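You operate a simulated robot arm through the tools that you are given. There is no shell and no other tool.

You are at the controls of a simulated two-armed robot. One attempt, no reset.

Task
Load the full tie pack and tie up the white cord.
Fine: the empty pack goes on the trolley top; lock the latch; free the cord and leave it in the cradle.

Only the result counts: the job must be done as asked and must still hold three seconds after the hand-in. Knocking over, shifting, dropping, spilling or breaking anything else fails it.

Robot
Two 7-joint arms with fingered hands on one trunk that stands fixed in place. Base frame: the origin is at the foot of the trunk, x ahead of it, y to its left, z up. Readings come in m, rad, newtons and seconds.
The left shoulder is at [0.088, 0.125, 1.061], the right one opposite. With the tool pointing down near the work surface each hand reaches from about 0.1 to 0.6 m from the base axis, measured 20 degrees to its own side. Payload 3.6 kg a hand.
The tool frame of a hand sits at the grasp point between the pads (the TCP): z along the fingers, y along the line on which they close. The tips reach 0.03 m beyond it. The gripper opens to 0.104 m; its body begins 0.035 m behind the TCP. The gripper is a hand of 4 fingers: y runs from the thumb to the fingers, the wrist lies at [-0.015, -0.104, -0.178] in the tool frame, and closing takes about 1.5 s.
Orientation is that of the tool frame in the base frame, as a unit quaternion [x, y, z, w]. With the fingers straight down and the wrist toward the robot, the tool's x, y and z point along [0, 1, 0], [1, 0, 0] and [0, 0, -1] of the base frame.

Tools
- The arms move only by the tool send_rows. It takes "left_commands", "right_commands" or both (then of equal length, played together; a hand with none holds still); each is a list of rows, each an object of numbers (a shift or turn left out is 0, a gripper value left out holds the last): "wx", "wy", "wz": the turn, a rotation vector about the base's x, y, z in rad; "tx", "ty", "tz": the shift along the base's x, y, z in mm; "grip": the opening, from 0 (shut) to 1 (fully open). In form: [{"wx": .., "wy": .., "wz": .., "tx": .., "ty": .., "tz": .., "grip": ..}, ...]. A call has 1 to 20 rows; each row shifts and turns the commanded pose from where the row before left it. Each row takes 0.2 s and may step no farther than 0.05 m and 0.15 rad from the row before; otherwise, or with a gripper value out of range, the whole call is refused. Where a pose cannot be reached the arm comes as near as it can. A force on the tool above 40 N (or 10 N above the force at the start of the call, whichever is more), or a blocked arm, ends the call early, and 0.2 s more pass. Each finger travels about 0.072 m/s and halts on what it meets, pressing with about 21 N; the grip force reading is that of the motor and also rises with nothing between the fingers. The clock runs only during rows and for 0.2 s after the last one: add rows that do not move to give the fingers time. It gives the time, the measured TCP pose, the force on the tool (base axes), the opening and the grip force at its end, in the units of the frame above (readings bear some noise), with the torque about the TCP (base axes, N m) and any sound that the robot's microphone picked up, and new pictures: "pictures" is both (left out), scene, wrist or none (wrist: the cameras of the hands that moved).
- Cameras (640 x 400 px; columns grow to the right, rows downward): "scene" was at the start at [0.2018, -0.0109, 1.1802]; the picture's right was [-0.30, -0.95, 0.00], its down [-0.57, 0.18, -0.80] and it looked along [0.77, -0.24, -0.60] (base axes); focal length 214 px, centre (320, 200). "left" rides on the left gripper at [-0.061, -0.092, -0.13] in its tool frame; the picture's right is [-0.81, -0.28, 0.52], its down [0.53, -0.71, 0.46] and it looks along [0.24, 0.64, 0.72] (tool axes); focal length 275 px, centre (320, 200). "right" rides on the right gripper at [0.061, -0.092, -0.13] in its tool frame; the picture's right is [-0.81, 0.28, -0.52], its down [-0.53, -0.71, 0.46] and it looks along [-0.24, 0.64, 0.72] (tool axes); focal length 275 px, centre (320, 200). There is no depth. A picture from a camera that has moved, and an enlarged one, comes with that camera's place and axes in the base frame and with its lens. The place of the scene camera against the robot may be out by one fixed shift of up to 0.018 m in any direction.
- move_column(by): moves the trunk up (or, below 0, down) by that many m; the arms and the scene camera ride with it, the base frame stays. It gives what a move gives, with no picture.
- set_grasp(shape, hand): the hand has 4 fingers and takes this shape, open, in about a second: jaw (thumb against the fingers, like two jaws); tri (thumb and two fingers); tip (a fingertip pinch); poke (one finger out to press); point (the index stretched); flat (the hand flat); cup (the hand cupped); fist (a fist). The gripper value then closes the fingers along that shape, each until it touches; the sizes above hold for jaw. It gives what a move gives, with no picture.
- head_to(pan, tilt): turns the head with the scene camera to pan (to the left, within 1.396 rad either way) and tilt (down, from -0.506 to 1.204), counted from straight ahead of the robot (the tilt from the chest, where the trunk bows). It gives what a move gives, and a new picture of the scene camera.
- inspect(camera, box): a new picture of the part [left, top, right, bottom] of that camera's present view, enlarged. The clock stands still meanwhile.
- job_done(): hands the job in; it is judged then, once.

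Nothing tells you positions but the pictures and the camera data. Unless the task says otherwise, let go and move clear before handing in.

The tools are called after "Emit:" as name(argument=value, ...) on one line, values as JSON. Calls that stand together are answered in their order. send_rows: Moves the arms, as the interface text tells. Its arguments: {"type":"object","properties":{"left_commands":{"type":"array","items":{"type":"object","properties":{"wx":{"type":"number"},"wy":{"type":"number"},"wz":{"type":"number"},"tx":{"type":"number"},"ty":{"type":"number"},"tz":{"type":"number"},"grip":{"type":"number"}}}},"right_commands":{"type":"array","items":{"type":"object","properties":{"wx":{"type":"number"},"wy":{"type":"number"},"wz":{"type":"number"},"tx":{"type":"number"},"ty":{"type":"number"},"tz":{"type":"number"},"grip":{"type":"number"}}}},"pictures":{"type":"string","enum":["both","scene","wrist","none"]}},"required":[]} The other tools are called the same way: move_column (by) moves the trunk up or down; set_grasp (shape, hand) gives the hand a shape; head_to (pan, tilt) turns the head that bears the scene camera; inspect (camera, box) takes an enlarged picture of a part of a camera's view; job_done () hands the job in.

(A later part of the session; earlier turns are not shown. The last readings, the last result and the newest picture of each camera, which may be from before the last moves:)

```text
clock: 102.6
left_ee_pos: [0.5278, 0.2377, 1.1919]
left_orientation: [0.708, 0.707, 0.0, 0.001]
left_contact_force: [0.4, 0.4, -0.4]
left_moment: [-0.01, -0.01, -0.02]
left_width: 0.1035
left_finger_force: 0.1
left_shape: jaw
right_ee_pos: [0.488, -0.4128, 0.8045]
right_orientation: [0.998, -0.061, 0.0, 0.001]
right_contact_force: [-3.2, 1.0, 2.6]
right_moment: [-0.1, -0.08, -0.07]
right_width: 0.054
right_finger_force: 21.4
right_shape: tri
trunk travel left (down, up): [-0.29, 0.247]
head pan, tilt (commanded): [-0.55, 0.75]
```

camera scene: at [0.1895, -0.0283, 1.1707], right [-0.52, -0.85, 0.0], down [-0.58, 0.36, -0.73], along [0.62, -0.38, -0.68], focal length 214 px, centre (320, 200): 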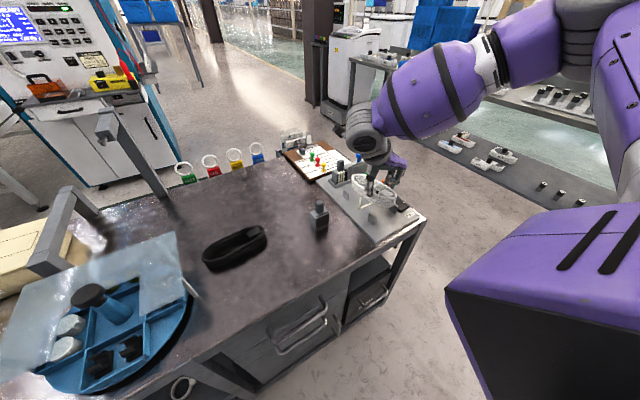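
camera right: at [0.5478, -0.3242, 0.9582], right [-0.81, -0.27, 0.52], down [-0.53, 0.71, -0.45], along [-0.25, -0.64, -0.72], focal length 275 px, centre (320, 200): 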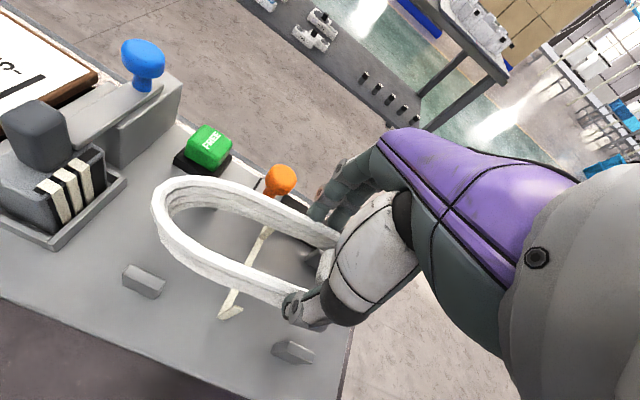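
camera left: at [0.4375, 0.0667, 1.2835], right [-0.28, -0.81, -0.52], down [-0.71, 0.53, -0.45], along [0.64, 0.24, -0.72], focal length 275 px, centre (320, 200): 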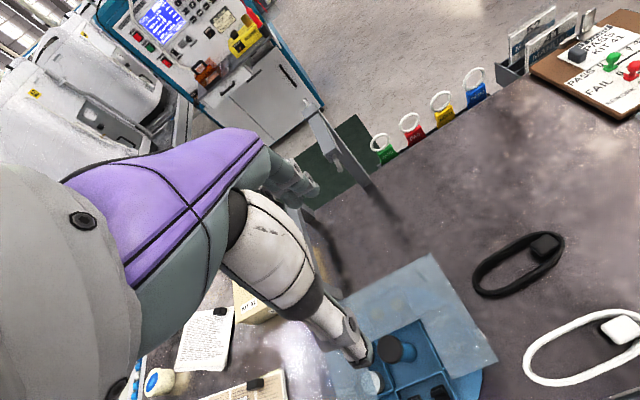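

There is a light contact starting at 0.8045. I'll look closely from both cameras.

Emit:
inspect(camera="right", box=[130, 150, 350, 320])

Emit:
inspect(camera="scene", box=[345, 160, 425, 220])

Emit:
inspect(camera="right", box=[260, 160, 400, 340])

```text
2.35 times, centred on (240, 235) of right
camera zoom: at [0.5612, -0.3299, 0.9357], right [-0.84, -0.17, 0.52], down [-0.44, 0.77, -0.46], along [-0.32, -0.61, -0.72], focal length 648 px, centre (508, 118)
```

zoom: 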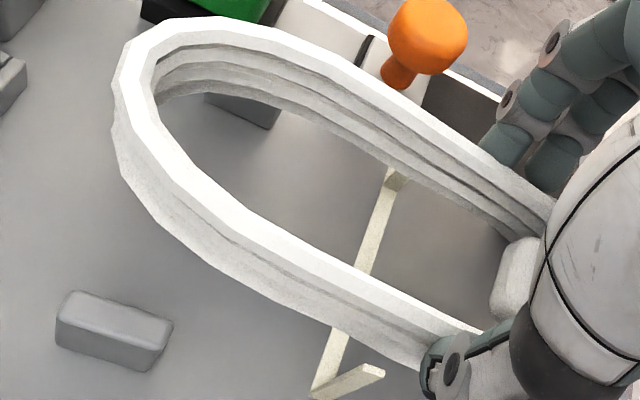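

```text
6.67 times, centred on (385, 190) of scene
camera zoom: at [0.1888, -0.0279, 1.1708], right [-0.52, -0.85, 0.0], down [-0.58, 0.36, -0.73], along [0.62, -0.38, -0.68], focal length 1430 px, centre (-113, 267)
```

zoom: 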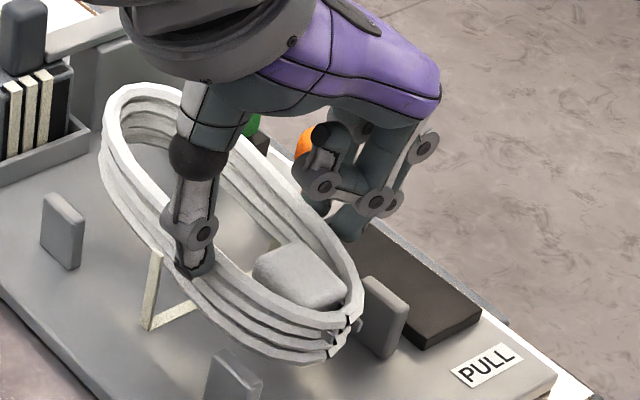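

```text
2.22 times, centred on (330, 250) of right
camera zoom: at [0.5612, -0.3299, 0.9357], right [-0.84, -0.17, 0.52], down [-0.44, 0.77, -0.46], along [-0.32, -0.61, -0.72], focal length 612 px, centre (298, 89)
```

zoom: 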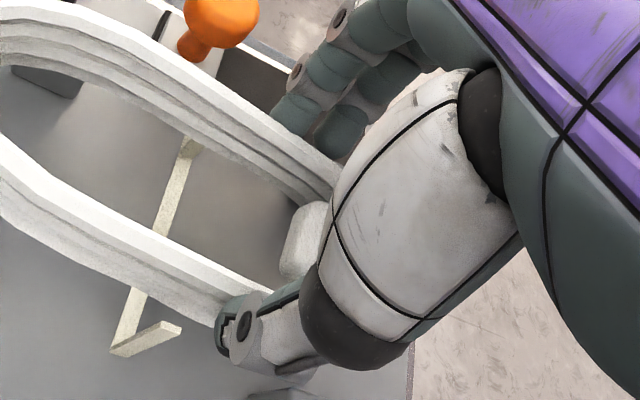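

The far end shifted in the grip, so the -y side of the far end seems to be riding on post B: I over-turned the yaw. I'll raise it and measure carefully with high zoom.

Emit:
send_rows(right_commands=[{"tz": 8}, {"tz": 12}, {"tz": 12}, {"tz": 12}, {"tz": 0}], pictures="wrist")

Emit:
inspect(camera="right", box=[140, 160, 240, 260])

Emit:
inspect(camera="right", box=[230, 180, 330, 310])

Emit:
inspect(camera="scene", box=[340, 140, 430, 210])

```text
clock: 103.8
left_ee_pos: [0.5291, 0.238, 1.1931]
left_orientation: [0.707, 0.707, 0.0, 0.001]
left_contact_force: [0.7, -0.1, 0.1]
left_moment: [-0.02, 0.04, 0.01]
left_width: 0.1037
left_finger_force: 0.0
left_shape: jaw
right_ee_pos: [0.4883, -0.4137, 0.8493]
right_orientation: [0.998, -0.061, -0.001, 0.0]
right_contact_force: [0.2, -0.7, -1.6]
right_moment: [-0.01, 0.07, -0.02]
right_width: 0.0536
right_finger_force: 21.0
right_shape: tri
trunk travel left (down, up): [-0.29, 0.247]
head pan, tilt (commanded): [-0.55, 0.75]
camera right: at [0.5613, -0.3306, 0.9799], right [-0.84, -0.17, 0.52], down [-0.44, 0.77, -0.45], along [-0.32, -0.61, -0.72], focal length 275 px, centre (320, 200)
```

right: 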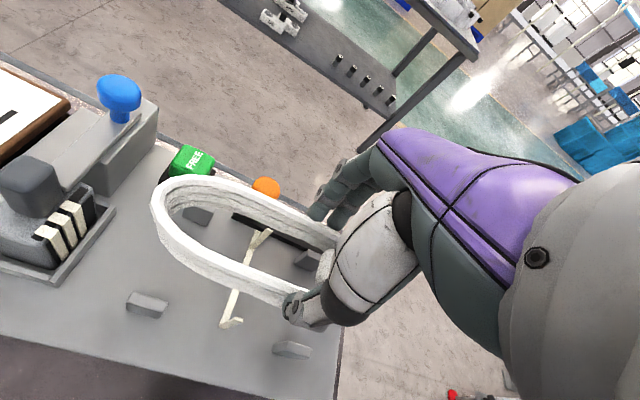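

```text
4.00 times, centred on (190, 210) of right
camera zoom: at [0.5613, -0.3306, 0.9799], right [-0.84, -0.17, 0.52], down [-0.44, 0.77, -0.45], along [-0.32, -0.61, -0.72], focal length 1101 px, centre (840, 160)
```

zoom: 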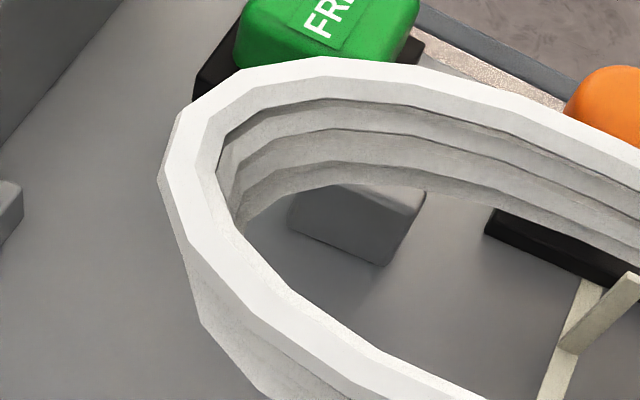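

```text
3.08 times, centred on (280, 245) of right
camera zoom: at [0.5613, -0.3306, 0.9799], right [-0.84, -0.17, 0.52], down [-0.44, 0.77, -0.45], along [-0.32, -0.61, -0.72], focal length 847 px, centre (443, 62)
```

zoom: 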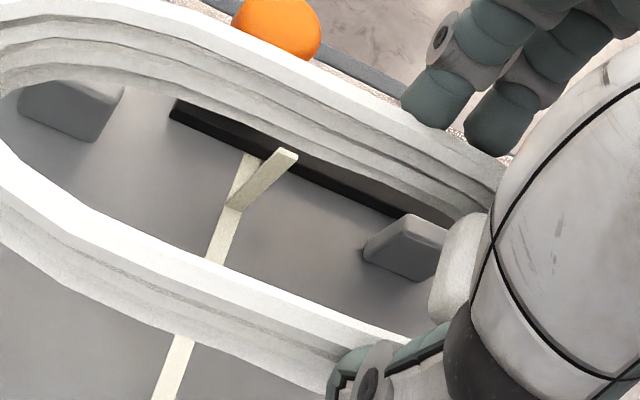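

```text
5.71 times, centred on (385, 175) of scene
camera zoom: at [0.1895, -0.0282, 1.1707], right [-0.52, -0.85, 0.0], down [-0.58, 0.36, -0.73], along [0.62, -0.38, -0.68], focal length 1226 px, centre (-51, 343)
```

zoom: 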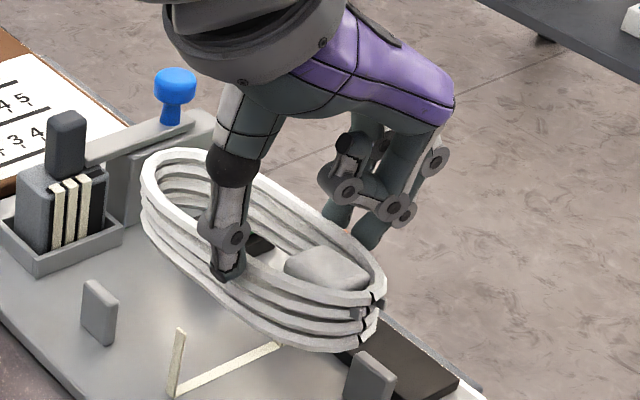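

Comparing heights (post tops ≈0.769), the contact is probably the fingertips on a post or tie leg, since the finger pair nearly fills that window. The cord itself is already between the posts. I'll set the yaw midway (+0.06 rad), centre the fingers, and lower gently once more.

Emit:
send_rows(right_commands=[{"wz": 0.06, "tx": 1.5}, {"tz": -12}, {"tz": -12}, {"tz": -8}, {"tz": -6}, {"tz": 0}], pictures="none")

Emit:
inspect(camera="right", box=[240, 150, 400, 330])

Emit:
inspect(camera="scene", box=[350, 160, 420, 215])

Emit:
inspect(camera="right", box=[130, 150, 350, 320])

```text
clock: 105.2
left_ee_pos: [0.5302, 0.2372, 1.1921]
left_orientation: [0.707, 0.707, 0.0, 0.0]
left_contact_force: [-0.6, -0.2, -0.5]
left_moment: [0.02, 0.04, 0.01]
left_width: 0.1038
left_finger_force: 0.1
left_shape: jaw
right_ee_pos: [0.4901, -0.4122, 0.8126]
right_orientation: [1.0, -0.031, 0.001, 0.0]
right_contact_force: [-1.0, 0.0, -1.4]
right_moment: [0.02, 0.04, -0.02]
right_width: 0.0539
right_finger_force: 21.0
right_shape: tri
trunk travel left (down, up): [-0.29, 0.247]
head pan, tilt (commanded): [-0.55, 0.75]
```

```text
2.22 times, centred on (320, 240) of right
camera zoom: at [0.5579, -0.3255, 0.9418], right [-0.83, -0.23, 0.52], down [-0.49, 0.74, -0.45], along [-0.28, -0.63, -0.72], focal length 612 px, centre (320, 111)
```

zoom: 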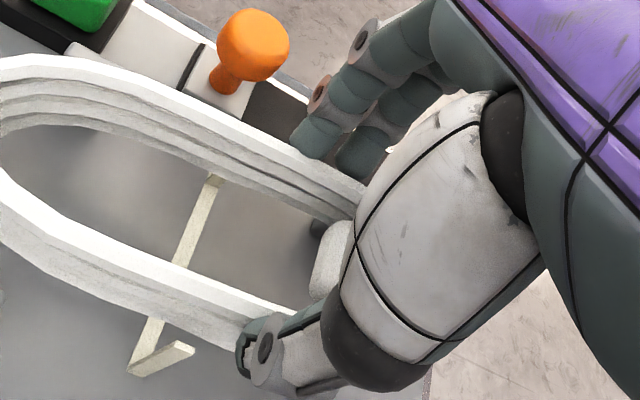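

```text
7.27 times, centred on (385, 188) of scene
camera zoom: at [0.1894, -0.0282, 1.1707], right [-0.52, -0.85, 0.0], down [-0.58, 0.36, -0.73], along [0.62, -0.38, -0.68], focal length 1560 px, centre (-153, 291)
```

zoom: 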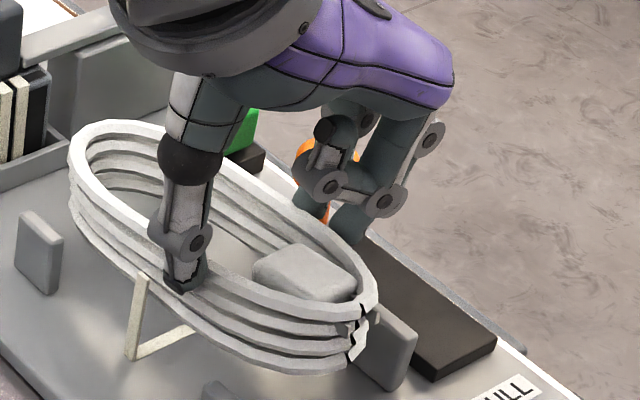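

```text
2.35 times, centred on (240, 235) of right
camera zoom: at [0.5579, -0.3255, 0.9418], right [-0.83, -0.23, 0.52], down [-0.49, 0.74, -0.45], along [-0.28, -0.63, -0.72], focal length 648 px, centre (508, 118)
```

zoom: 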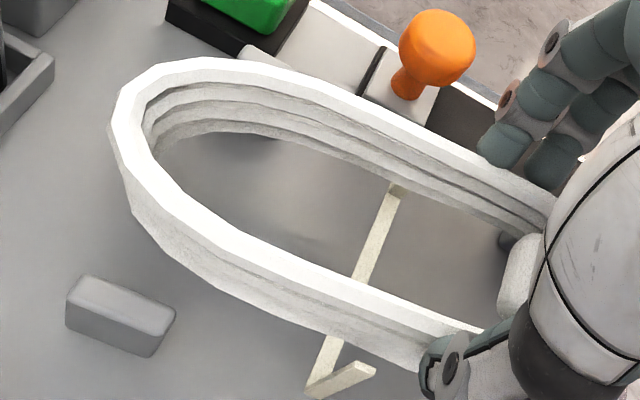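

At TCP 0.8126 there is no contact, and posts A and B both lie outside the cord. Continuing down slowly.

Emit:
send_rows(right_commands=[{"tz": -3}, {"tz": -2}, {"tz": -2}, {"tz": -2}, {"tz": 0}], pictures="none")

```text
clock: 106.4
left_ee_pos: [0.5291, 0.2372, 1.1935]
left_orientation: [0.707, 0.707, 0.0, 0.001]
left_contact_force: [-0.4, -0.2, -0.1]
left_moment: [0.0, 0.0, -0.02]
left_width: 0.1036
left_finger_force: 0.0
left_shape: jaw
right_ee_pos: [0.4897, -0.4129, 0.803]
right_orientation: [1.0, -0.031, 0.0, 0.0]
right_contact_force: [-0.1, 0.0, -1.2]
right_moment: [0.0, 0.03, 0.01]
right_width: 0.0536
right_finger_force: 21.0
right_shape: tri
trunk travel left (down, up): [-0.29, 0.247]
head pan, tilt (commanded): [-0.55, 0.75]
```

No contact at 0.803 this time. I'll keep going in 2 mm steps toward the plate.

Emit:
send_rows(right_commands=[{"tz": -2}, {"tz": -2}, {"tz": -2}, {"tz": -2}, {"tz": 0}], pictures="none")

```text
clock: 107.6
left_ee_pos: [0.5297, 0.2375, 1.1932]
left_orientation: [0.707, 0.707, 0.0, 0.0]
left_contact_force: [0.5, 0.7, 0.0]
left_moment: [-0.01, -0.03, 0.01]
left_width: 0.1038
left_finger_force: 0.0
left_shape: jaw
right_ee_pos: [0.4911, -0.4123, 0.7947]
right_orientation: [1.0, -0.031, 0.0, -0.001]
right_contact_force: [0.2, 0.8, -1.1]
right_moment: [0.02, 0.05, -0.01]
right_width: 0.0538
right_finger_force: 21.8
right_shape: tri
trunk travel left (down, up): [-0.29, 0.247]
head pan, tilt (commanded): [-0.55, 0.75]
```

Still free at 0.795, so the yaw was the cause. Continuing to the plate.

Emit:
send_rows(right_commands=[{"tz": -2}, {"tz": -2}, {"tz": -2}, {"tz": -2}, {"tz": 0}], pictures="none")

```text
clock: 108.8
left_ee_pos: [0.5302, 0.2368, 1.193]
left_orientation: [0.707, 0.707, 0.0, 0.0]
left_contact_force: [-0.6, 0.0, 0.4]
left_moment: [0.01, 0.0, -0.01]
left_width: 0.1037
left_finger_force: 0.0
left_shape: jaw
right_ee_pos: [0.4902, -0.4121, 0.7866]
right_orientation: [1.0, -0.031, -0.001, -0.001]
right_contact_force: [-0.9, -0.3, 0.6]
right_moment: [0.01, -0.05, 0.02]
right_width: 0.0535
right_finger_force: 21.4
right_shape: tri
trunk travel left (down, up): [-0.29, 0.247]
head pan, tilt (commanded): [-0.55, 0.75]
```

Emit:
send_rows(right_commands=[{"tz": -1.5}, {"tz": -1.5}, {"tz": 0}], pictures="wrist")

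Emit:
inspect(camera="right", box=[130, 150, 350, 320])

Emit:
inspect(camera="scene", box=[350, 160, 420, 215])

```text
clock: 109.6
left_ee_pos: [0.5299, 0.2386, 1.1923]
left_orientation: [0.707, 0.707, -0.001, 0.0]
left_contact_force: [0.4, 0.1, -0.1]
left_moment: [0.02, -0.02, 0.03]
left_width: 0.1036
left_finger_force: 0.0
left_shape: jaw
right_ee_pos: [0.4909, -0.4139, 0.7837]
right_orientation: [1.0, -0.031, 0.0, 0.0]
right_contact_force: [-1.0, -0.1, 0.0]
right_moment: [0.02, -0.09, 0.0]
right_width: 0.0536
right_finger_force: 21.1
right_shape: tri
trunk travel left (down, up): [-0.29, 0.247]
head pan, tilt (commanded): [-0.55, 0.75]
camera right: at [0.5573, -0.326, 0.9138], right [-0.83, -0.22, 0.52], down [-0.49, 0.74, -0.46], along [-0.28, -0.63, -0.72], focal length 275 px, centre (320, 200)
```

right: 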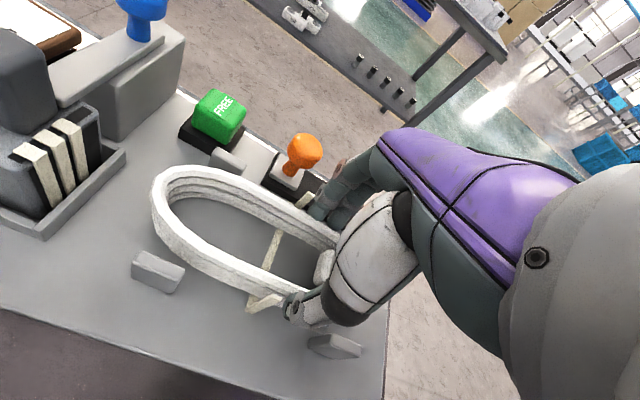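

```text
2.35 times, centred on (240, 235) of right
camera zoom: at [0.5573, -0.326, 0.9138], right [-0.83, -0.22, 0.52], down [-0.49, 0.74, -0.46], along [-0.28, -0.63, -0.72], focal length 648 px, centre (508, 118)
```

zoom: 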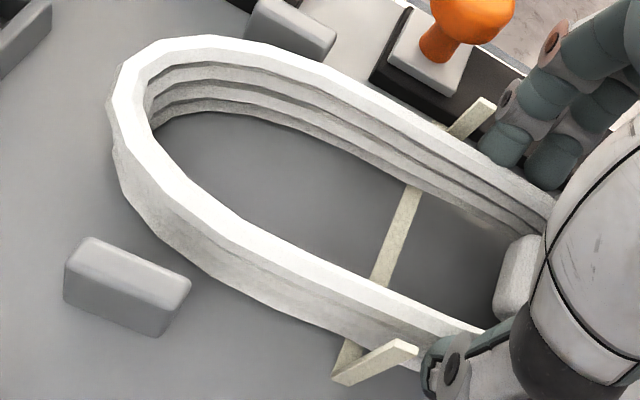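

```text
7.27 times, centred on (385, 188) of scene
camera zoom: at [0.1892, -0.0281, 1.1707], right [-0.52, -0.85, 0.0], down [-0.58, 0.36, -0.73], along [0.62, -0.38, -0.68], focal length 1560 px, centre (-153, 291)
```

zoom: 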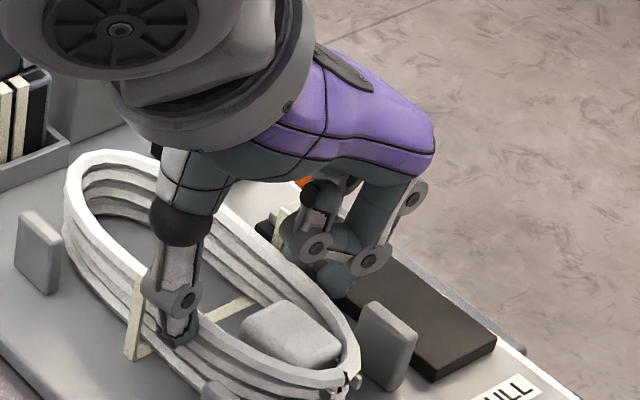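

The cord rests on the plate between the tie legs and posts (the weight has come off the hand). I'll settle it 1 mm more and open the fingers just enough to release it.

Emit:
send_rows(right_commands=[{"tz": -1}, {"grip": 0.56}, {"grip": 0.6}, {"grip": 0.64}, {"tz": 0}, {"tz": 0}], pictures="wrist")

Emit:
inspect(camera="right", box=[130, 150, 350, 320])

Emit:
inspect(camera="scene", box=[350, 160, 420, 215])

```text
clock: 111.0
left_ee_pos: [0.5292, 0.2373, 1.1934]
left_orientation: [0.707, 0.707, 0.0, 0.0]
left_contact_force: [0.0, 0.1, 0.6]
left_moment: [-0.03, 0.02, -0.02]
left_width: 0.1039
left_finger_force: 0.1
left_shape: jaw
right_ee_pos: [0.4902, -0.4132, 0.7818]
right_orientation: [1.0, -0.031, 0.0, 0.0]
right_contact_force: [-0.1, 0.5, 0.4]
right_moment: [-0.02, 0.0, 0.02]
right_width: 0.0662
right_finger_force: 0.0
right_shape: tri
trunk travel left (down, up): [-0.29, 0.247]
head pan, tilt (commanded): [-0.55, 0.75]
camera right: at [0.5574, -0.3258, 0.9131], right [-0.83, -0.22, 0.52], down [-0.49, 0.74, -0.46], along [-0.28, -0.63, -0.72], focal length 275 px, centre (320, 200)
```

right: 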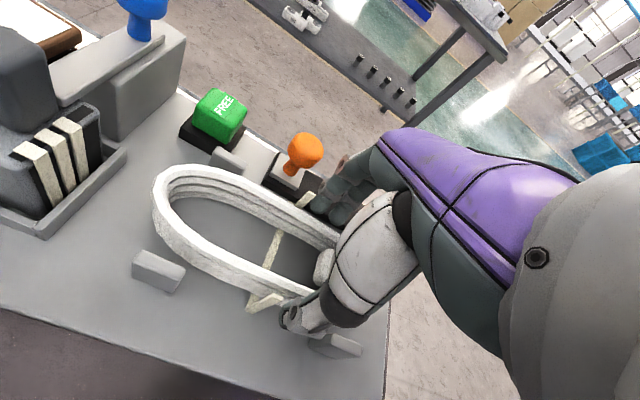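

```text
2.35 times, centred on (240, 235) of right
camera zoom: at [0.5574, -0.3258, 0.9131], right [-0.83, -0.22, 0.52], down [-0.49, 0.74, -0.46], along [-0.28, -0.63, -0.72], focal length 648 px, centre (508, 118)
```

zoom: 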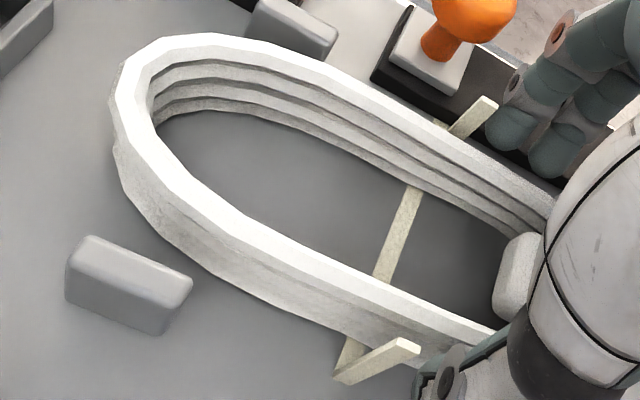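

```text
7.27 times, centred on (385, 188) of scene
camera zoom: at [0.1893, -0.0281, 1.1707], right [-0.52, -0.85, 0.0], down [-0.58, 0.36, -0.73], along [0.62, -0.38, -0.68], focal length 1560 px, centre (-153, 291)
```

zoom: 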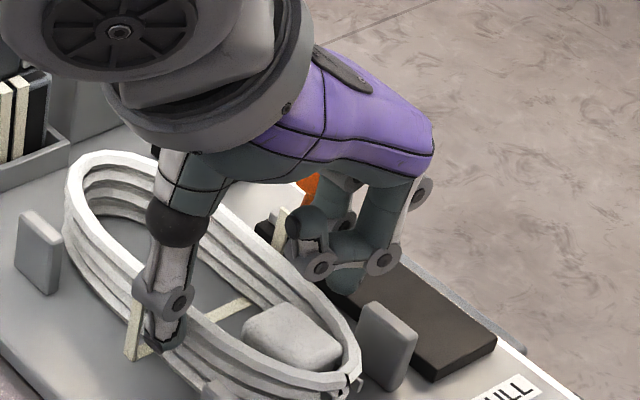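

The cord is released in the cradle. I'll lift the hand straight up, slowly at first.

Emit:
send_rows(right_commands=[{"tz": 5}, {"tz": 8}, {"tz": 12}, {"tz": 20}, {"tz": 30}, {"tz": 35}, {"tz": 0}], pictures="both")

Emit:
inspect(camera="right", box=[80, 150, 360, 370])

Emit:
inspect(camera="scene", box=[330, 130, 440, 230])

```text
clock: 112.6
left_ee_pos: [0.5289, 0.2377, 1.1935]
left_orientation: [0.707, 0.707, 0.0, 0.0]
left_contact_force: [0.0, -0.3, 0.2]
left_moment: [-0.01, -0.02, 0.01]
left_width: 0.104
left_finger_force: 0.0
left_shape: jaw
right_ee_pos: [0.49, -0.4129, 0.8935]
right_orientation: [1.0, -0.031, 0.0, 0.0]
right_contact_force: [0.2, 0.7, -0.2]
right_moment: [0.01, 0.0, 0.03]
right_width: 0.0661
right_finger_force: 0.1
right_shape: tri
trunk travel left (down, up): [-0.29, 0.247]
head pan, tilt (commanded): [-0.55, 0.75]
camera scene: at [0.1895, -0.0282, 1.1707], right [-0.52, -0.85, 0.0], down [-0.58, 0.36, -0.73], along [0.62, -0.38, -0.68], focal length 214 px, centre (320, 200)
camera right: at [0.5583, -0.3259, 1.0231], right [-0.83, -0.22, 0.52], down [-0.49, 0.74, -0.45], along [-0.28, -0.63, -0.72], focal length 275 px, centre (320, 200)
```

scene: 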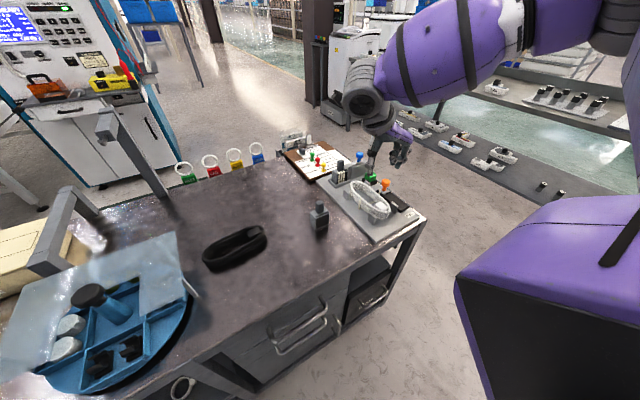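
right: 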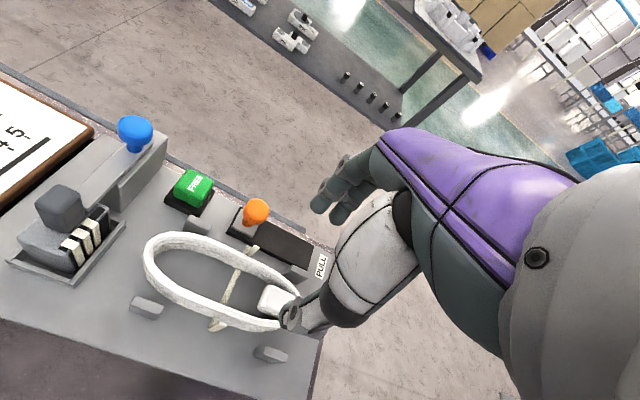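

```text
1.82 times, centred on (220, 260) of right
camera zoom: at [0.5583, -0.3259, 1.0231], right [-0.83, -0.22, 0.52], down [-0.49, 0.74, -0.45], along [-0.28, -0.63, -0.72], focal length 500 px, centre (502, 91)
```

zoom: 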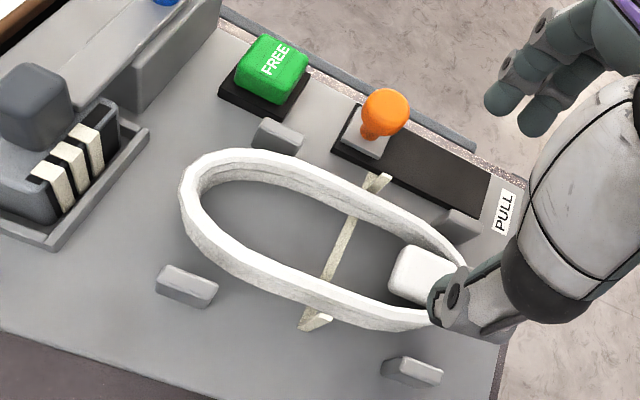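

```text
4.00 times, centred on (385, 180) of scene
camera zoom: at [0.1895, -0.0282, 1.1707], right [-0.52, -0.85, 0.0], down [-0.58, 0.36, -0.73], along [0.62, -0.38, -0.68], focal length 858 px, centre (60, 280)
```

zoom: 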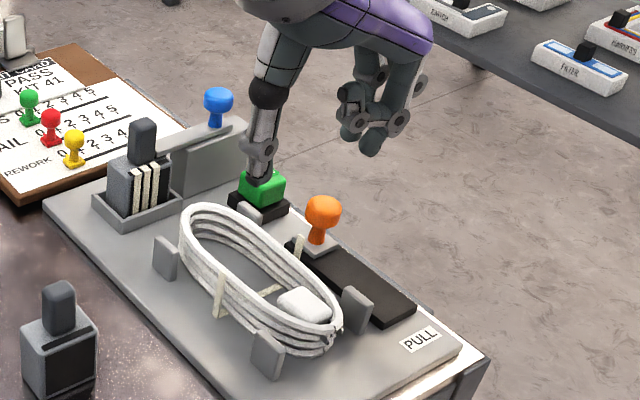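

The cord lies neatly in the cradle inside the tie. Next comes the orange PULL slider, with its head near (0.5265, -0.4855, 0.771). I'll switch to jaw, rotate back to yaw 0 and move over it.

Emit:
send_rows(right_commands=[{"tz": 25}, {"tz": 15}], pictures="none")

Emit:
set_grasp(shape="jaw", hand="right")

Emit:
send_rows(right_commands=[{"wz": 0.1, "grip": 0.45}, {"wz": 0.148}, {"wz": 0.148}, {"wz": 0.148}, {"wz": 0.148}, {"wz": 0.148}, {"wz": 0.148}, {"wz": 0.148}, {"wz": 0.148, "tx": 8, "ty": -15}, {"wz": 0.148, "tx": 8, "ty": -20}, {"wz": 0.148, "tx": 10, "ty": -20}, {"wz": 0.0525, "tx": 10, "ty": -20}, {"tz": 0}], pictures="both")

Emit:
inspect(camera="right", box=[120, 180, 380, 400])

```text
clock: 113.2
left_ee_pos: [0.5296, 0.2371, 1.1913]
left_orientation: [0.707, 0.707, 0.0, 0.0]
left_contact_force: [-0.1, 0.1, 0.3]
left_moment: [-0.01, 0.01, 0.01]
left_width: 0.1034
left_finger_force: 0.0
left_shape: jaw
right_ee_pos: [0.4906, -0.4138, 0.9328]
right_orientation: [1.0, -0.031, 0.0, 0.0]
right_contact_force: [-0.2, -0.1, -0.3]
right_moment: [0.0, -0.02, 0.02]
right_width: 0.066
right_finger_force: 0.1
right_shape: tri
trunk travel left (down, up): [-0.29, 0.247]
head pan, tilt (commanded): [-0.55, 0.75]
```

```text
clock: 114.1
left_ee_pos: [0.5306, 0.2366, 1.1928]
left_orientation: [0.706, 0.708, -0.001, 0.0]
left_contact_force: [-0.4, 0.6, -0.1]
left_moment: [0.03, 0.05, 0.01]
left_width: 0.1039
left_finger_force: 0.0
left_shape: jaw
right_ee_pos: [0.4919, -0.4131, 0.9325]
right_orientation: [1.0, -0.03, 0.0, 0.0]
right_contact_force: [1.0, 0.0, -0.3]
right_moment: [0.0, -0.01, 0.0]
right_width: 0.104
right_finger_force: 0.0
right_shape: jaw
trunk travel left (down, up): [-0.29, 0.247]
head pan, tilt (commanded): [-0.55, 0.75]
```

```text
clock: 116.9
left_ee_pos: [0.5292, 0.2374, 1.1926]
left_orientation: [0.707, 0.707, 0.0, 0.0]
left_contact_force: [0.1, -0.6, -0.2]
left_moment: [0.03, 0.0, -0.02]
left_width: 0.1037
left_finger_force: 0.0
left_shape: jaw
right_ee_pos: [0.5264, -0.4878, 0.9328]
right_orientation: [0.706, 0.708, 0.0, -0.001]
right_contact_force: [-0.3, 0.0, 0.0]
right_moment: [0.02, -0.01, 0.03]
right_width: 0.0473
right_finger_force: 0.1
right_shape: jaw
trunk travel left (down, up): [-0.29, 0.247]
head pan, tilt (commanded): [-0.55, 0.75]
camera scene: at [0.1892, -0.0281, 1.1707], right [-0.52, -0.85, 0.0], down [-0.58, 0.36, -0.73], along [0.62, -0.38, -0.68], focal length 214 px, centre (320, 200)
camera right: at [0.4349, -0.4267, 1.0633], right [0.28, -0.81, 0.52], down [-0.71, -0.53, -0.46], along [0.65, -0.24, -0.72], focal length 275 px, centre (320, 200)
```

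scene: 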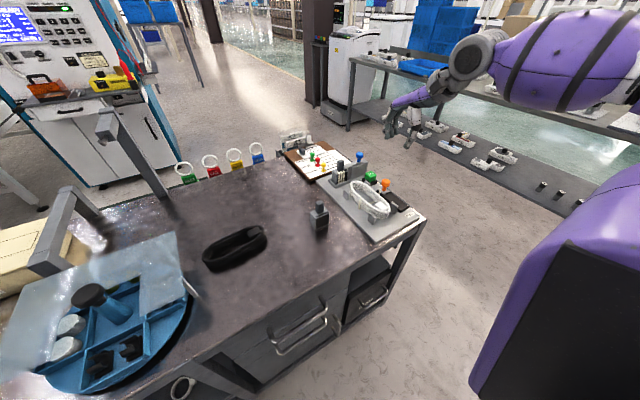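
right: 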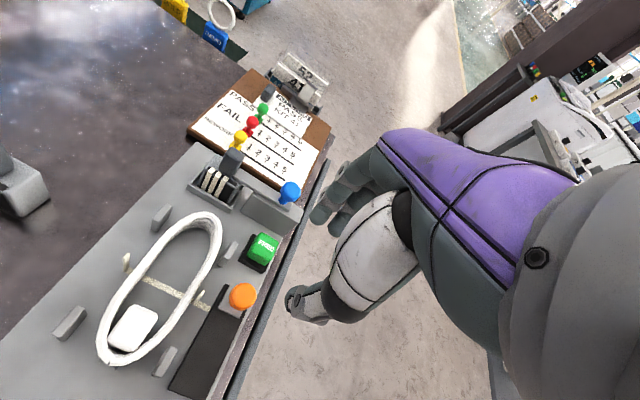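

```text
1.82 times, centred on (250, 290) of right
camera zoom: at [0.4349, -0.4267, 1.0633], right [0.28, -0.81, 0.52], down [-0.71, -0.53, -0.46], along [0.65, -0.24, -0.72], focal length 500 px, centre (447, 36)
```

zoom: 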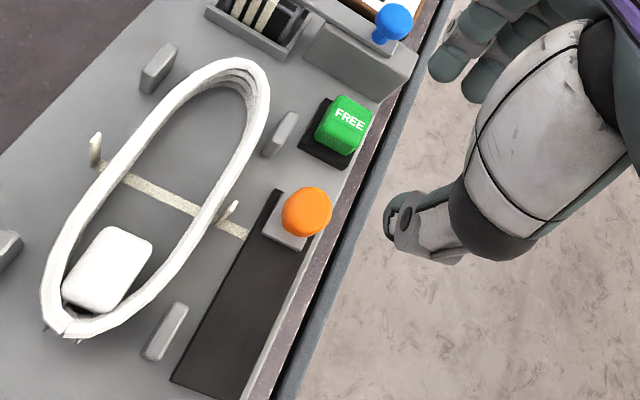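

The top view shows the cord centred in the cradle and the orange head at (0.526, -0.484). I'll lower over it in steps.

Emit:
send_rows(right_commands=[{"tz": -35}, {"tz": -40}, {"tz": -30}, {"tz": -15}, {"tz": 0}], pictures="both")

Emit:
inspect(camera="right", box=[160, 160, 380, 360])

Emit:
inspect(camera="scene", box=[340, 130, 430, 220])

```text
clock: 118.1
left_ee_pos: [0.5297, 0.2374, 1.1929]
left_orientation: [0.707, 0.707, -0.001, 0.0]
left_contact_force: [0.3, 0.2, 0.5]
left_moment: [-0.01, 0.02, 0.02]
left_width: 0.1037
left_finger_force: 0.0
left_shape: jaw
right_ee_pos: [0.5265, -0.4882, 0.8117]
right_orientation: [0.707, 0.707, 0.0, 0.001]
right_contact_force: [-0.2, 0.1, 0.4]
right_moment: [0.03, 0.02, 0.0]
right_width: 0.0472
right_finger_force: 0.1
right_shape: jaw
trunk travel left (down, up): [-0.29, 0.247]
head pan, tilt (commanded): [-0.55, 0.75]
camera scene: at [0.1892, -0.0281, 1.1707], right [-0.52, -0.85, 0.0], down [-0.58, 0.36, -0.73], along [0.62, -0.38, -0.68], focal length 214 px, centre (320, 200)
camera right: at [0.4348, -0.4273, 0.943], right [0.28, -0.81, 0.52], down [-0.71, -0.53, -0.46], along [0.64, -0.24, -0.72], focal length 275 px, centre (320, 200)
```

scene: 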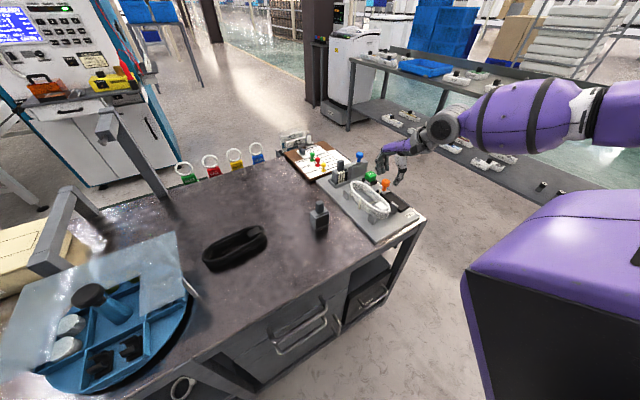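
right: 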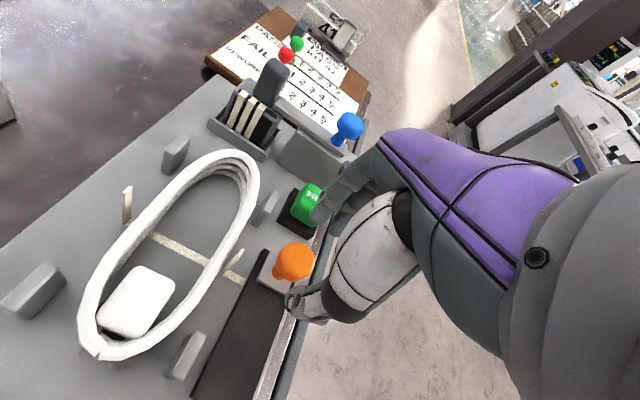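

```text
2.00 times, centred on (270, 260) of right
camera zoom: at [0.4348, -0.4273, 0.943], right [0.28, -0.81, 0.52], down [-0.71, -0.53, -0.46], along [0.64, -0.24, -0.72], focal length 551 px, centre (420, 80)
```

zoom: 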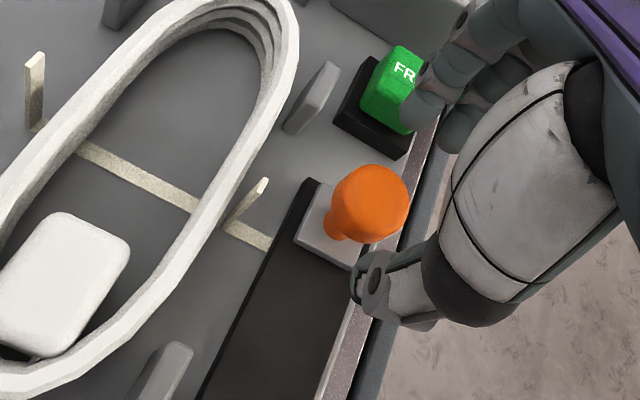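

```text
4.44 times, centred on (385, 175) of scene
camera zoom: at [0.1892, -0.0281, 1.1707], right [-0.52, -0.85, 0.0], down [-0.58, 0.36, -0.73], along [0.62, -0.38, -0.68], focal length 953 px, centre (31, 311)
```

zoom: 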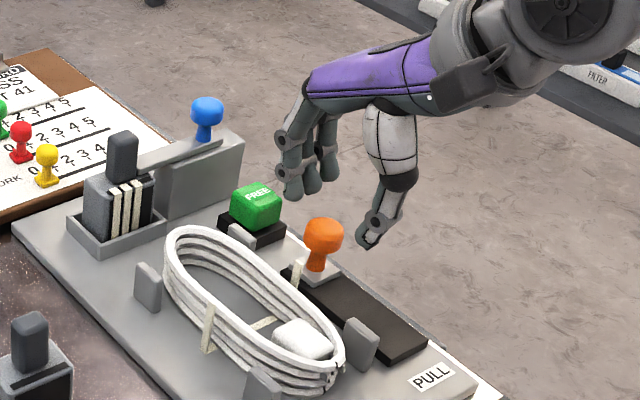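

The knob is centred in the grip. I'll narrow the opening slightly for clearance from FREE and finish the descent.

Emit:
send_rows(right_commands=[{"tx": -1, "ty": 2, "grip": 0.39}, {"tz": -12}, {"tz": -10}, {"tz": -6}, {"tz": -4}, {"tz": 0}], pictures="wrist")

Emit:
inspect(camera="scene", box=[350, 140, 430, 210])

Emit:
inspect(camera="right", box=[200, 160, 400, 340])

```text
clock: 119.5
left_ee_pos: [0.5291, 0.2364, 1.1919]
left_orientation: [0.707, 0.707, 0.0, 0.001]
left_contact_force: [0.2, -0.6, -0.2]
left_moment: [0.01, 0.0, 0.01]
left_width: 0.1037
left_finger_force: 0.2
left_shape: jaw
right_ee_pos: [0.5259, -0.4857, 0.7811]
right_orientation: [0.706, 0.708, 0.001, 0.0]
right_contact_force: [-0.8, 1.1, 1.1]
right_moment: [-0.02, 0.01, 0.01]
right_width: 0.0411
right_finger_force: 0.0
right_shape: jaw
trunk travel left (down, up): [-0.29, 0.247]
head pan, tilt (commanded): [-0.55, 0.75]
camera right: at [0.434, -0.4253, 0.9111], right [0.28, -0.81, 0.52], down [-0.71, -0.53, -0.46], along [0.64, -0.24, -0.72], focal length 275 px, centre (320, 200)
```

right: 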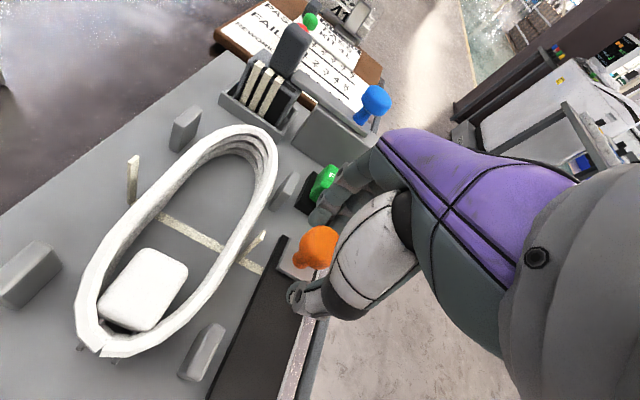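

```text
5.71 times, centred on (390, 175) of scene
camera zoom: at [0.1893, -0.0281, 1.1707], right [-0.52, -0.85, 0.0], down [-0.58, 0.36, -0.73], along [0.62, -0.38, -0.68], focal length 1226 px, centre (-80, 343)
```

zoom: 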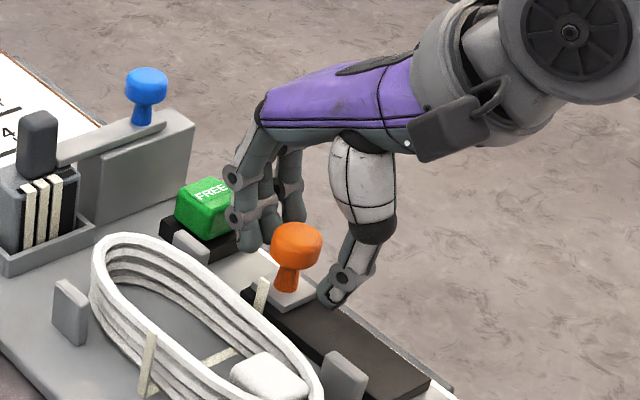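

```text
2.22 times, centred on (300, 250) of right
camera zoom: at [0.434, -0.4253, 0.9111], right [0.28, -0.81, 0.52], down [-0.71, -0.53, -0.46], along [0.64, -0.24, -0.72], focal length 612 px, centre (364, 89)
```

zoom: 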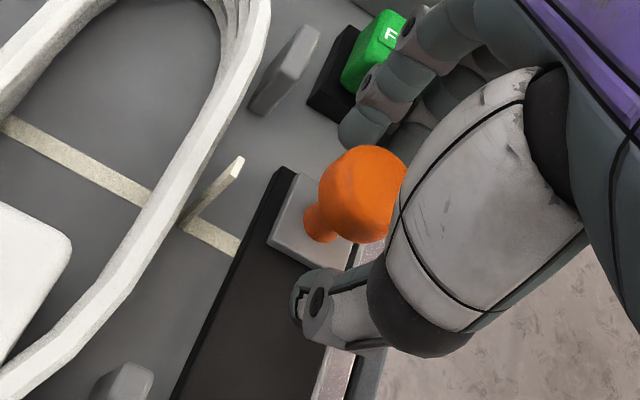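

The fingers straddle the orange knob. Closing on it.

Emit:
send_rows(right_commands=[{"grip": 0.25}, {"grip": 0.1}, {"grip": 0.0}, {"tz": 0}, {"tz": 0}], pictures="none")

Emit:
inspect(camera="scene", box=[350, 140, 430, 210])

```text
clock: 120.7
left_ee_pos: [0.5294, 0.2366, 1.1927]
left_orientation: [0.707, 0.707, 0.0, 0.001]
left_contact_force: [0.0, -0.2, 0.7]
left_moment: [-0.01, 0.0, 0.01]
left_width: 0.1039
left_finger_force: 0.0
left_shape: jaw
right_ee_pos: [0.5235, -0.4859, 0.7797]
right_orientation: [0.707, 0.707, -0.002, -0.001]
right_contact_force: [-4.1, 1.0, -9.8]
right_moment: [0.0, -0.05, -0.03]
right_width: 0.0092
right_finger_force: 20.4
right_shape: jaw
trunk travel left (down, up): [-0.29, 0.247]
head pan, tilt (commanded): [-0.55, 0.75]
```

```text
5.71 times, centred on (390, 175) of scene
camera zoom: at [0.1895, -0.0286, 1.1706], right [-0.52, -0.85, 0.0], down [-0.58, 0.36, -0.73], along [0.62, -0.38, -0.68], focal length 1226 px, centre (-80, 343)
```

zoom: 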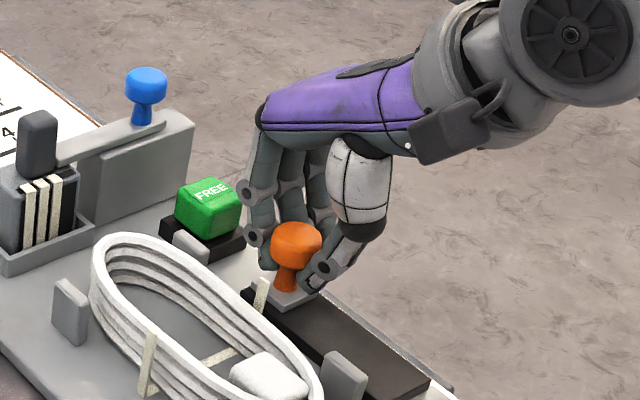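

The stem is gripped. I'll pull toward -x in small steps.

Emit:
send_rows(right_commands=[{"tx": -4}, {"tx": -5}, {"tx": -5}, {"tx": -5}, {"tx": 0}], pictures="wrist")

Emit:
inspect(camera="scene", box=[350, 140, 430, 210])

```text
clock: 121.9
left_ee_pos: [0.5296, 0.2364, 1.193]
left_orientation: [0.707, 0.707, 0.0, -0.002]
left_contact_force: [-0.8, 0.2, 0.6]
left_moment: [0.02, 0.01, 0.0]
left_width: 0.1038
left_finger_force: 0.1
left_shape: jaw
right_ee_pos: [0.5062, -0.4863, 0.7792]
right_orientation: [0.707, 0.707, 0.0, -0.001]
right_contact_force: [0.6, -1.3, -14.9]
right_moment: [-0.01, -0.06, -0.01]
right_width: 0.0091
right_finger_force: 21.2
right_shape: jaw
trunk travel left (down, up): [-0.29, 0.247]
head pan, tilt (commanded): [-0.55, 0.75]
camera right: at [0.4158, -0.4257, 0.91], right [0.28, -0.81, 0.52], down [-0.71, -0.53, -0.45], along [0.64, -0.24, -0.73], focal length 275 px, centre (320, 200)
```

right: 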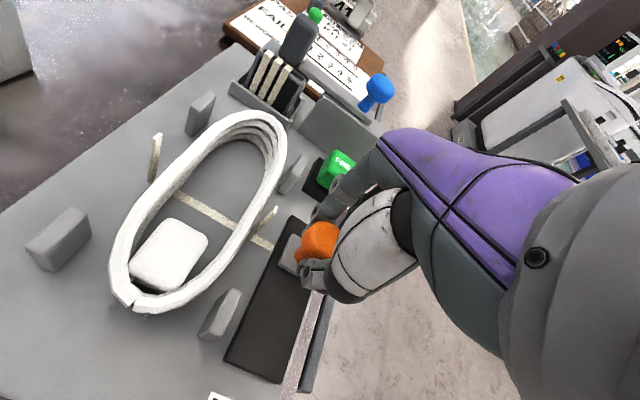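

```text
5.71 times, centred on (390, 175) of scene
camera zoom: at [0.1903, -0.029, 1.1705], right [-0.52, -0.85, 0.0], down [-0.58, 0.36, -0.73], along [0.62, -0.38, -0.68], focal length 1226 px, centre (-80, 343)
```

zoom: 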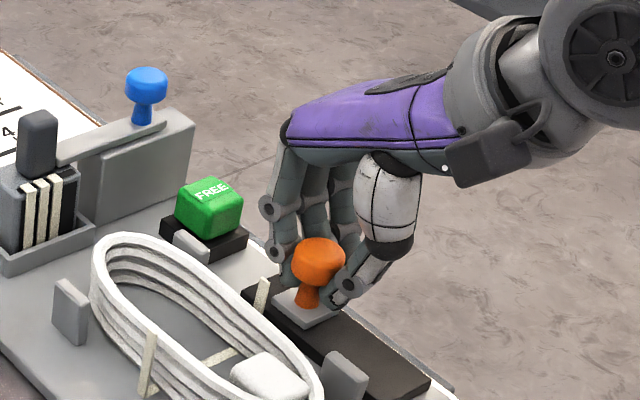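

The slider moves well. I'll continue pulling.

Emit:
send_rows(right_commands=[{"tx": -5}, {"tx": -6}, {"tx": -6}, {"tx": -6}, {"tx": -5}, {"tx": 0}], pictures="wrist")

Emit:
inspect(camera="scene", box=[350, 140, 430, 210])

```text
clock: 123.3
left_ee_pos: [0.5315, 0.2361, 1.1915]
left_orientation: [0.707, 0.707, 0.0, 0.0]
left_contact_force: [-0.1, 0.1, -0.2]
left_moment: [0.01, 0.01, 0.01]
left_width: 0.1037
left_finger_force: 0.1
left_shape: jaw
right_ee_pos: [0.4801, -0.486, 0.78]
right_orientation: [0.707, 0.707, 0.0, -0.001]
right_contact_force: [2.4, -0.5, -16.2]
right_moment: [-0.01, -0.11, -0.02]
right_width: 0.0092
right_finger_force: 21.3
right_shape: jaw
trunk travel left (down, up): [-0.29, 0.247]
head pan, tilt (commanded): [-0.55, 0.75]
camera right: at [0.3876, -0.4259, 0.9101], right [0.28, -0.81, 0.52], down [-0.71, -0.53, -0.45], along [0.64, -0.24, -0.73], focal length 275 px, centre (320, 200)
```

right: 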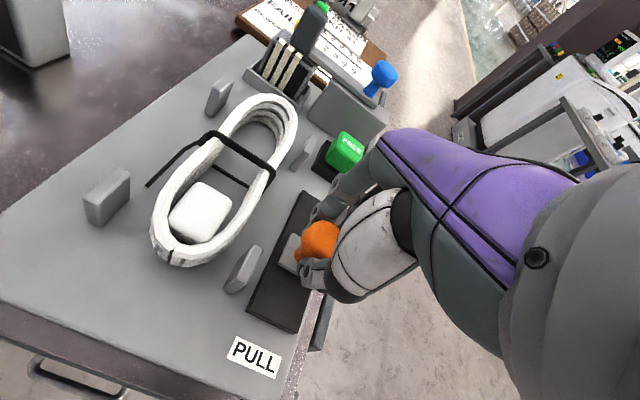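

```text
5.71 times, centred on (390, 175) of scene
camera zoom: at [0.1904, -0.029, 1.1705], right [-0.52, -0.85, 0.0], down [-0.58, 0.36, -0.73], along [0.62, -0.38, -0.68], focal length 1226 px, centre (-80, 343)
```

zoom: 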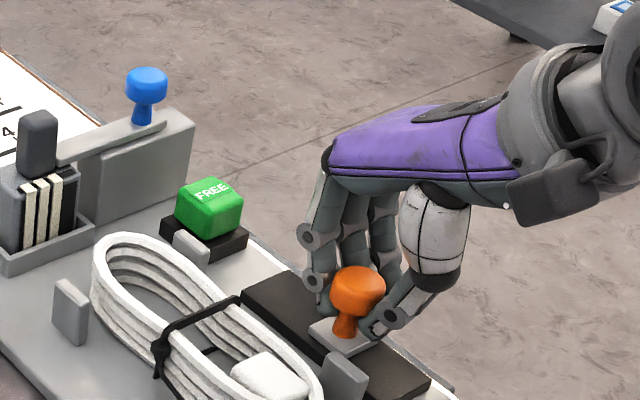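

The tie has closed around the cord and turned black, with a tail. I'll look closely before deciding whether to pull further.

Emit:
inspect(camera="right", box=[130, 80, 330, 290])

Emit:
inspect(camera="scene", box=[350, 170, 420, 230])

```text
1.90 times, centred on (230, 185) of right
camera zoom: at [0.3876, -0.4259, 0.9101], right [0.28, -0.81, 0.52], down [-0.71, -0.53, -0.45], along [0.64, -0.24, -0.73], focal length 524 px, centre (491, 229)
```

zoom: 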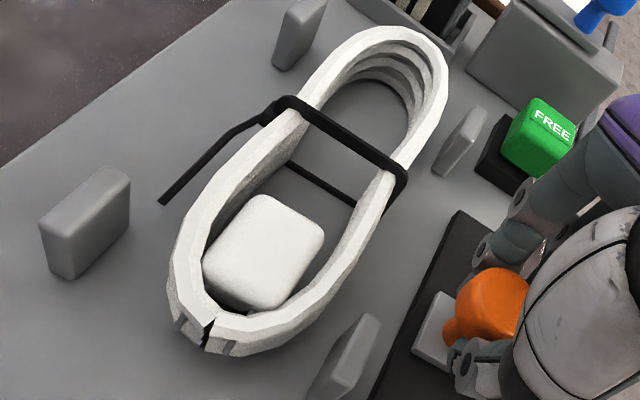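

```text
6.67 times, centred on (385, 200) of scene
camera zoom: at [0.1904, -0.029, 1.1705], right [-0.52, -0.85, 0.0], down [-0.58, 0.36, -0.73], along [0.62, -0.38, -0.68], focal length 1430 px, centre (-113, 200)
```

zoom: 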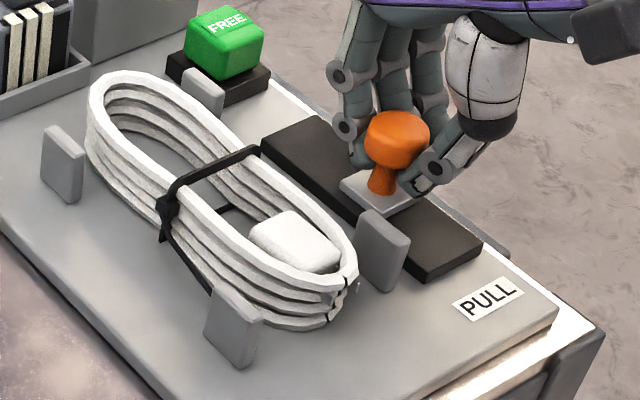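

The tie is cinched. I'll draw the slider gently to its end stop so the pull is complete, watching the force.

Emit:
send_rows(right_commands=[{"tx": -3}, {"tx": -3}, {"tx": -3}, {"tx": 0}], pictures="none")

Emit:
inspect(camera="scene", box=[350, 160, 430, 230])

```text
clock: 124.3
left_ee_pos: [0.5309, 0.2368, 1.193]
left_orientation: [0.708, 0.707, 0.0, -0.001]
left_contact_force: [-0.1, -0.9, 0.4]
left_moment: [0.01, -0.01, -0.01]
left_width: 0.1036
left_finger_force: 0.2
left_shape: jaw
right_ee_pos: [0.4701, -0.4868, 0.7792]
right_orientation: [0.708, 0.706, 0.0, -0.001]
right_contact_force: [1.8, -0.2, -16.0]
right_moment: [-0.03, -0.06, 0.01]
right_width: 0.009
right_finger_force: 21.0
right_shape: jaw
trunk travel left (down, up): [-0.29, 0.247]
head pan, tilt (commanded): [-0.55, 0.75]
```

```text
5.71 times, centred on (390, 195) of scene
camera zoom: at [0.1905, -0.0292, 1.1705], right [-0.52, -0.85, 0.0], down [-0.58, 0.36, -0.73], along [0.62, -0.38, -0.68], focal length 1226 px, centre (-80, 229)
```

zoom: 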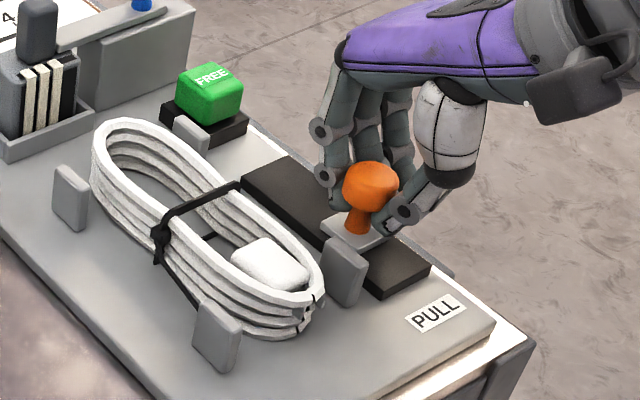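

Emit:
send_rows(right_commands=[{"tx": -4}, {"tx": -4}, {"tx": -4}, {"tx": -3}, {"tx": 0}], pictures="none")

Emit:
inspect(camera="scene", box=[350, 160, 430, 230])

```text
clock: 125.5
left_ee_pos: [0.5319, 0.2367, 1.1921]
left_orientation: [0.707, 0.707, 0.0, -0.001]
left_contact_force: [-0.9, 0.6, 0.6]
left_moment: [-0.05, 0.03, 0.01]
left_width: 0.1039
left_finger_force: 0.0
left_shape: jaw
right_ee_pos: [0.4567, -0.4871, 0.7799]
right_orientation: [0.707, 0.707, -0.001, 0.0]
right_contact_force: [19.7, -1.6, -17.9]
right_moment: [-0.01, -0.33, -0.08]
right_width: 0.0083
right_finger_force: 20.9
right_shape: jaw
trunk travel left (down, up): [-0.29, 0.247]
head pan, tilt (commanded): [-0.55, 0.75]
```

```text
5.71 times, centred on (390, 195) of scene
camera zoom: at [0.1922, -0.0294, 1.1702], right [-0.52, -0.85, 0.0], down [-0.58, 0.36, -0.73], along [0.62, -0.38, -0.68], focal length 1226 px, centre (-80, 229)
```

zoom: 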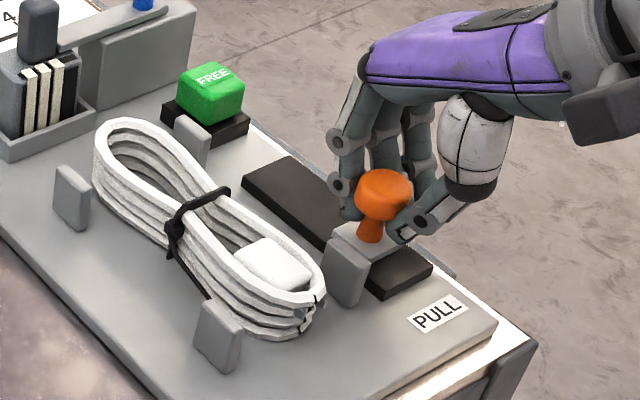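

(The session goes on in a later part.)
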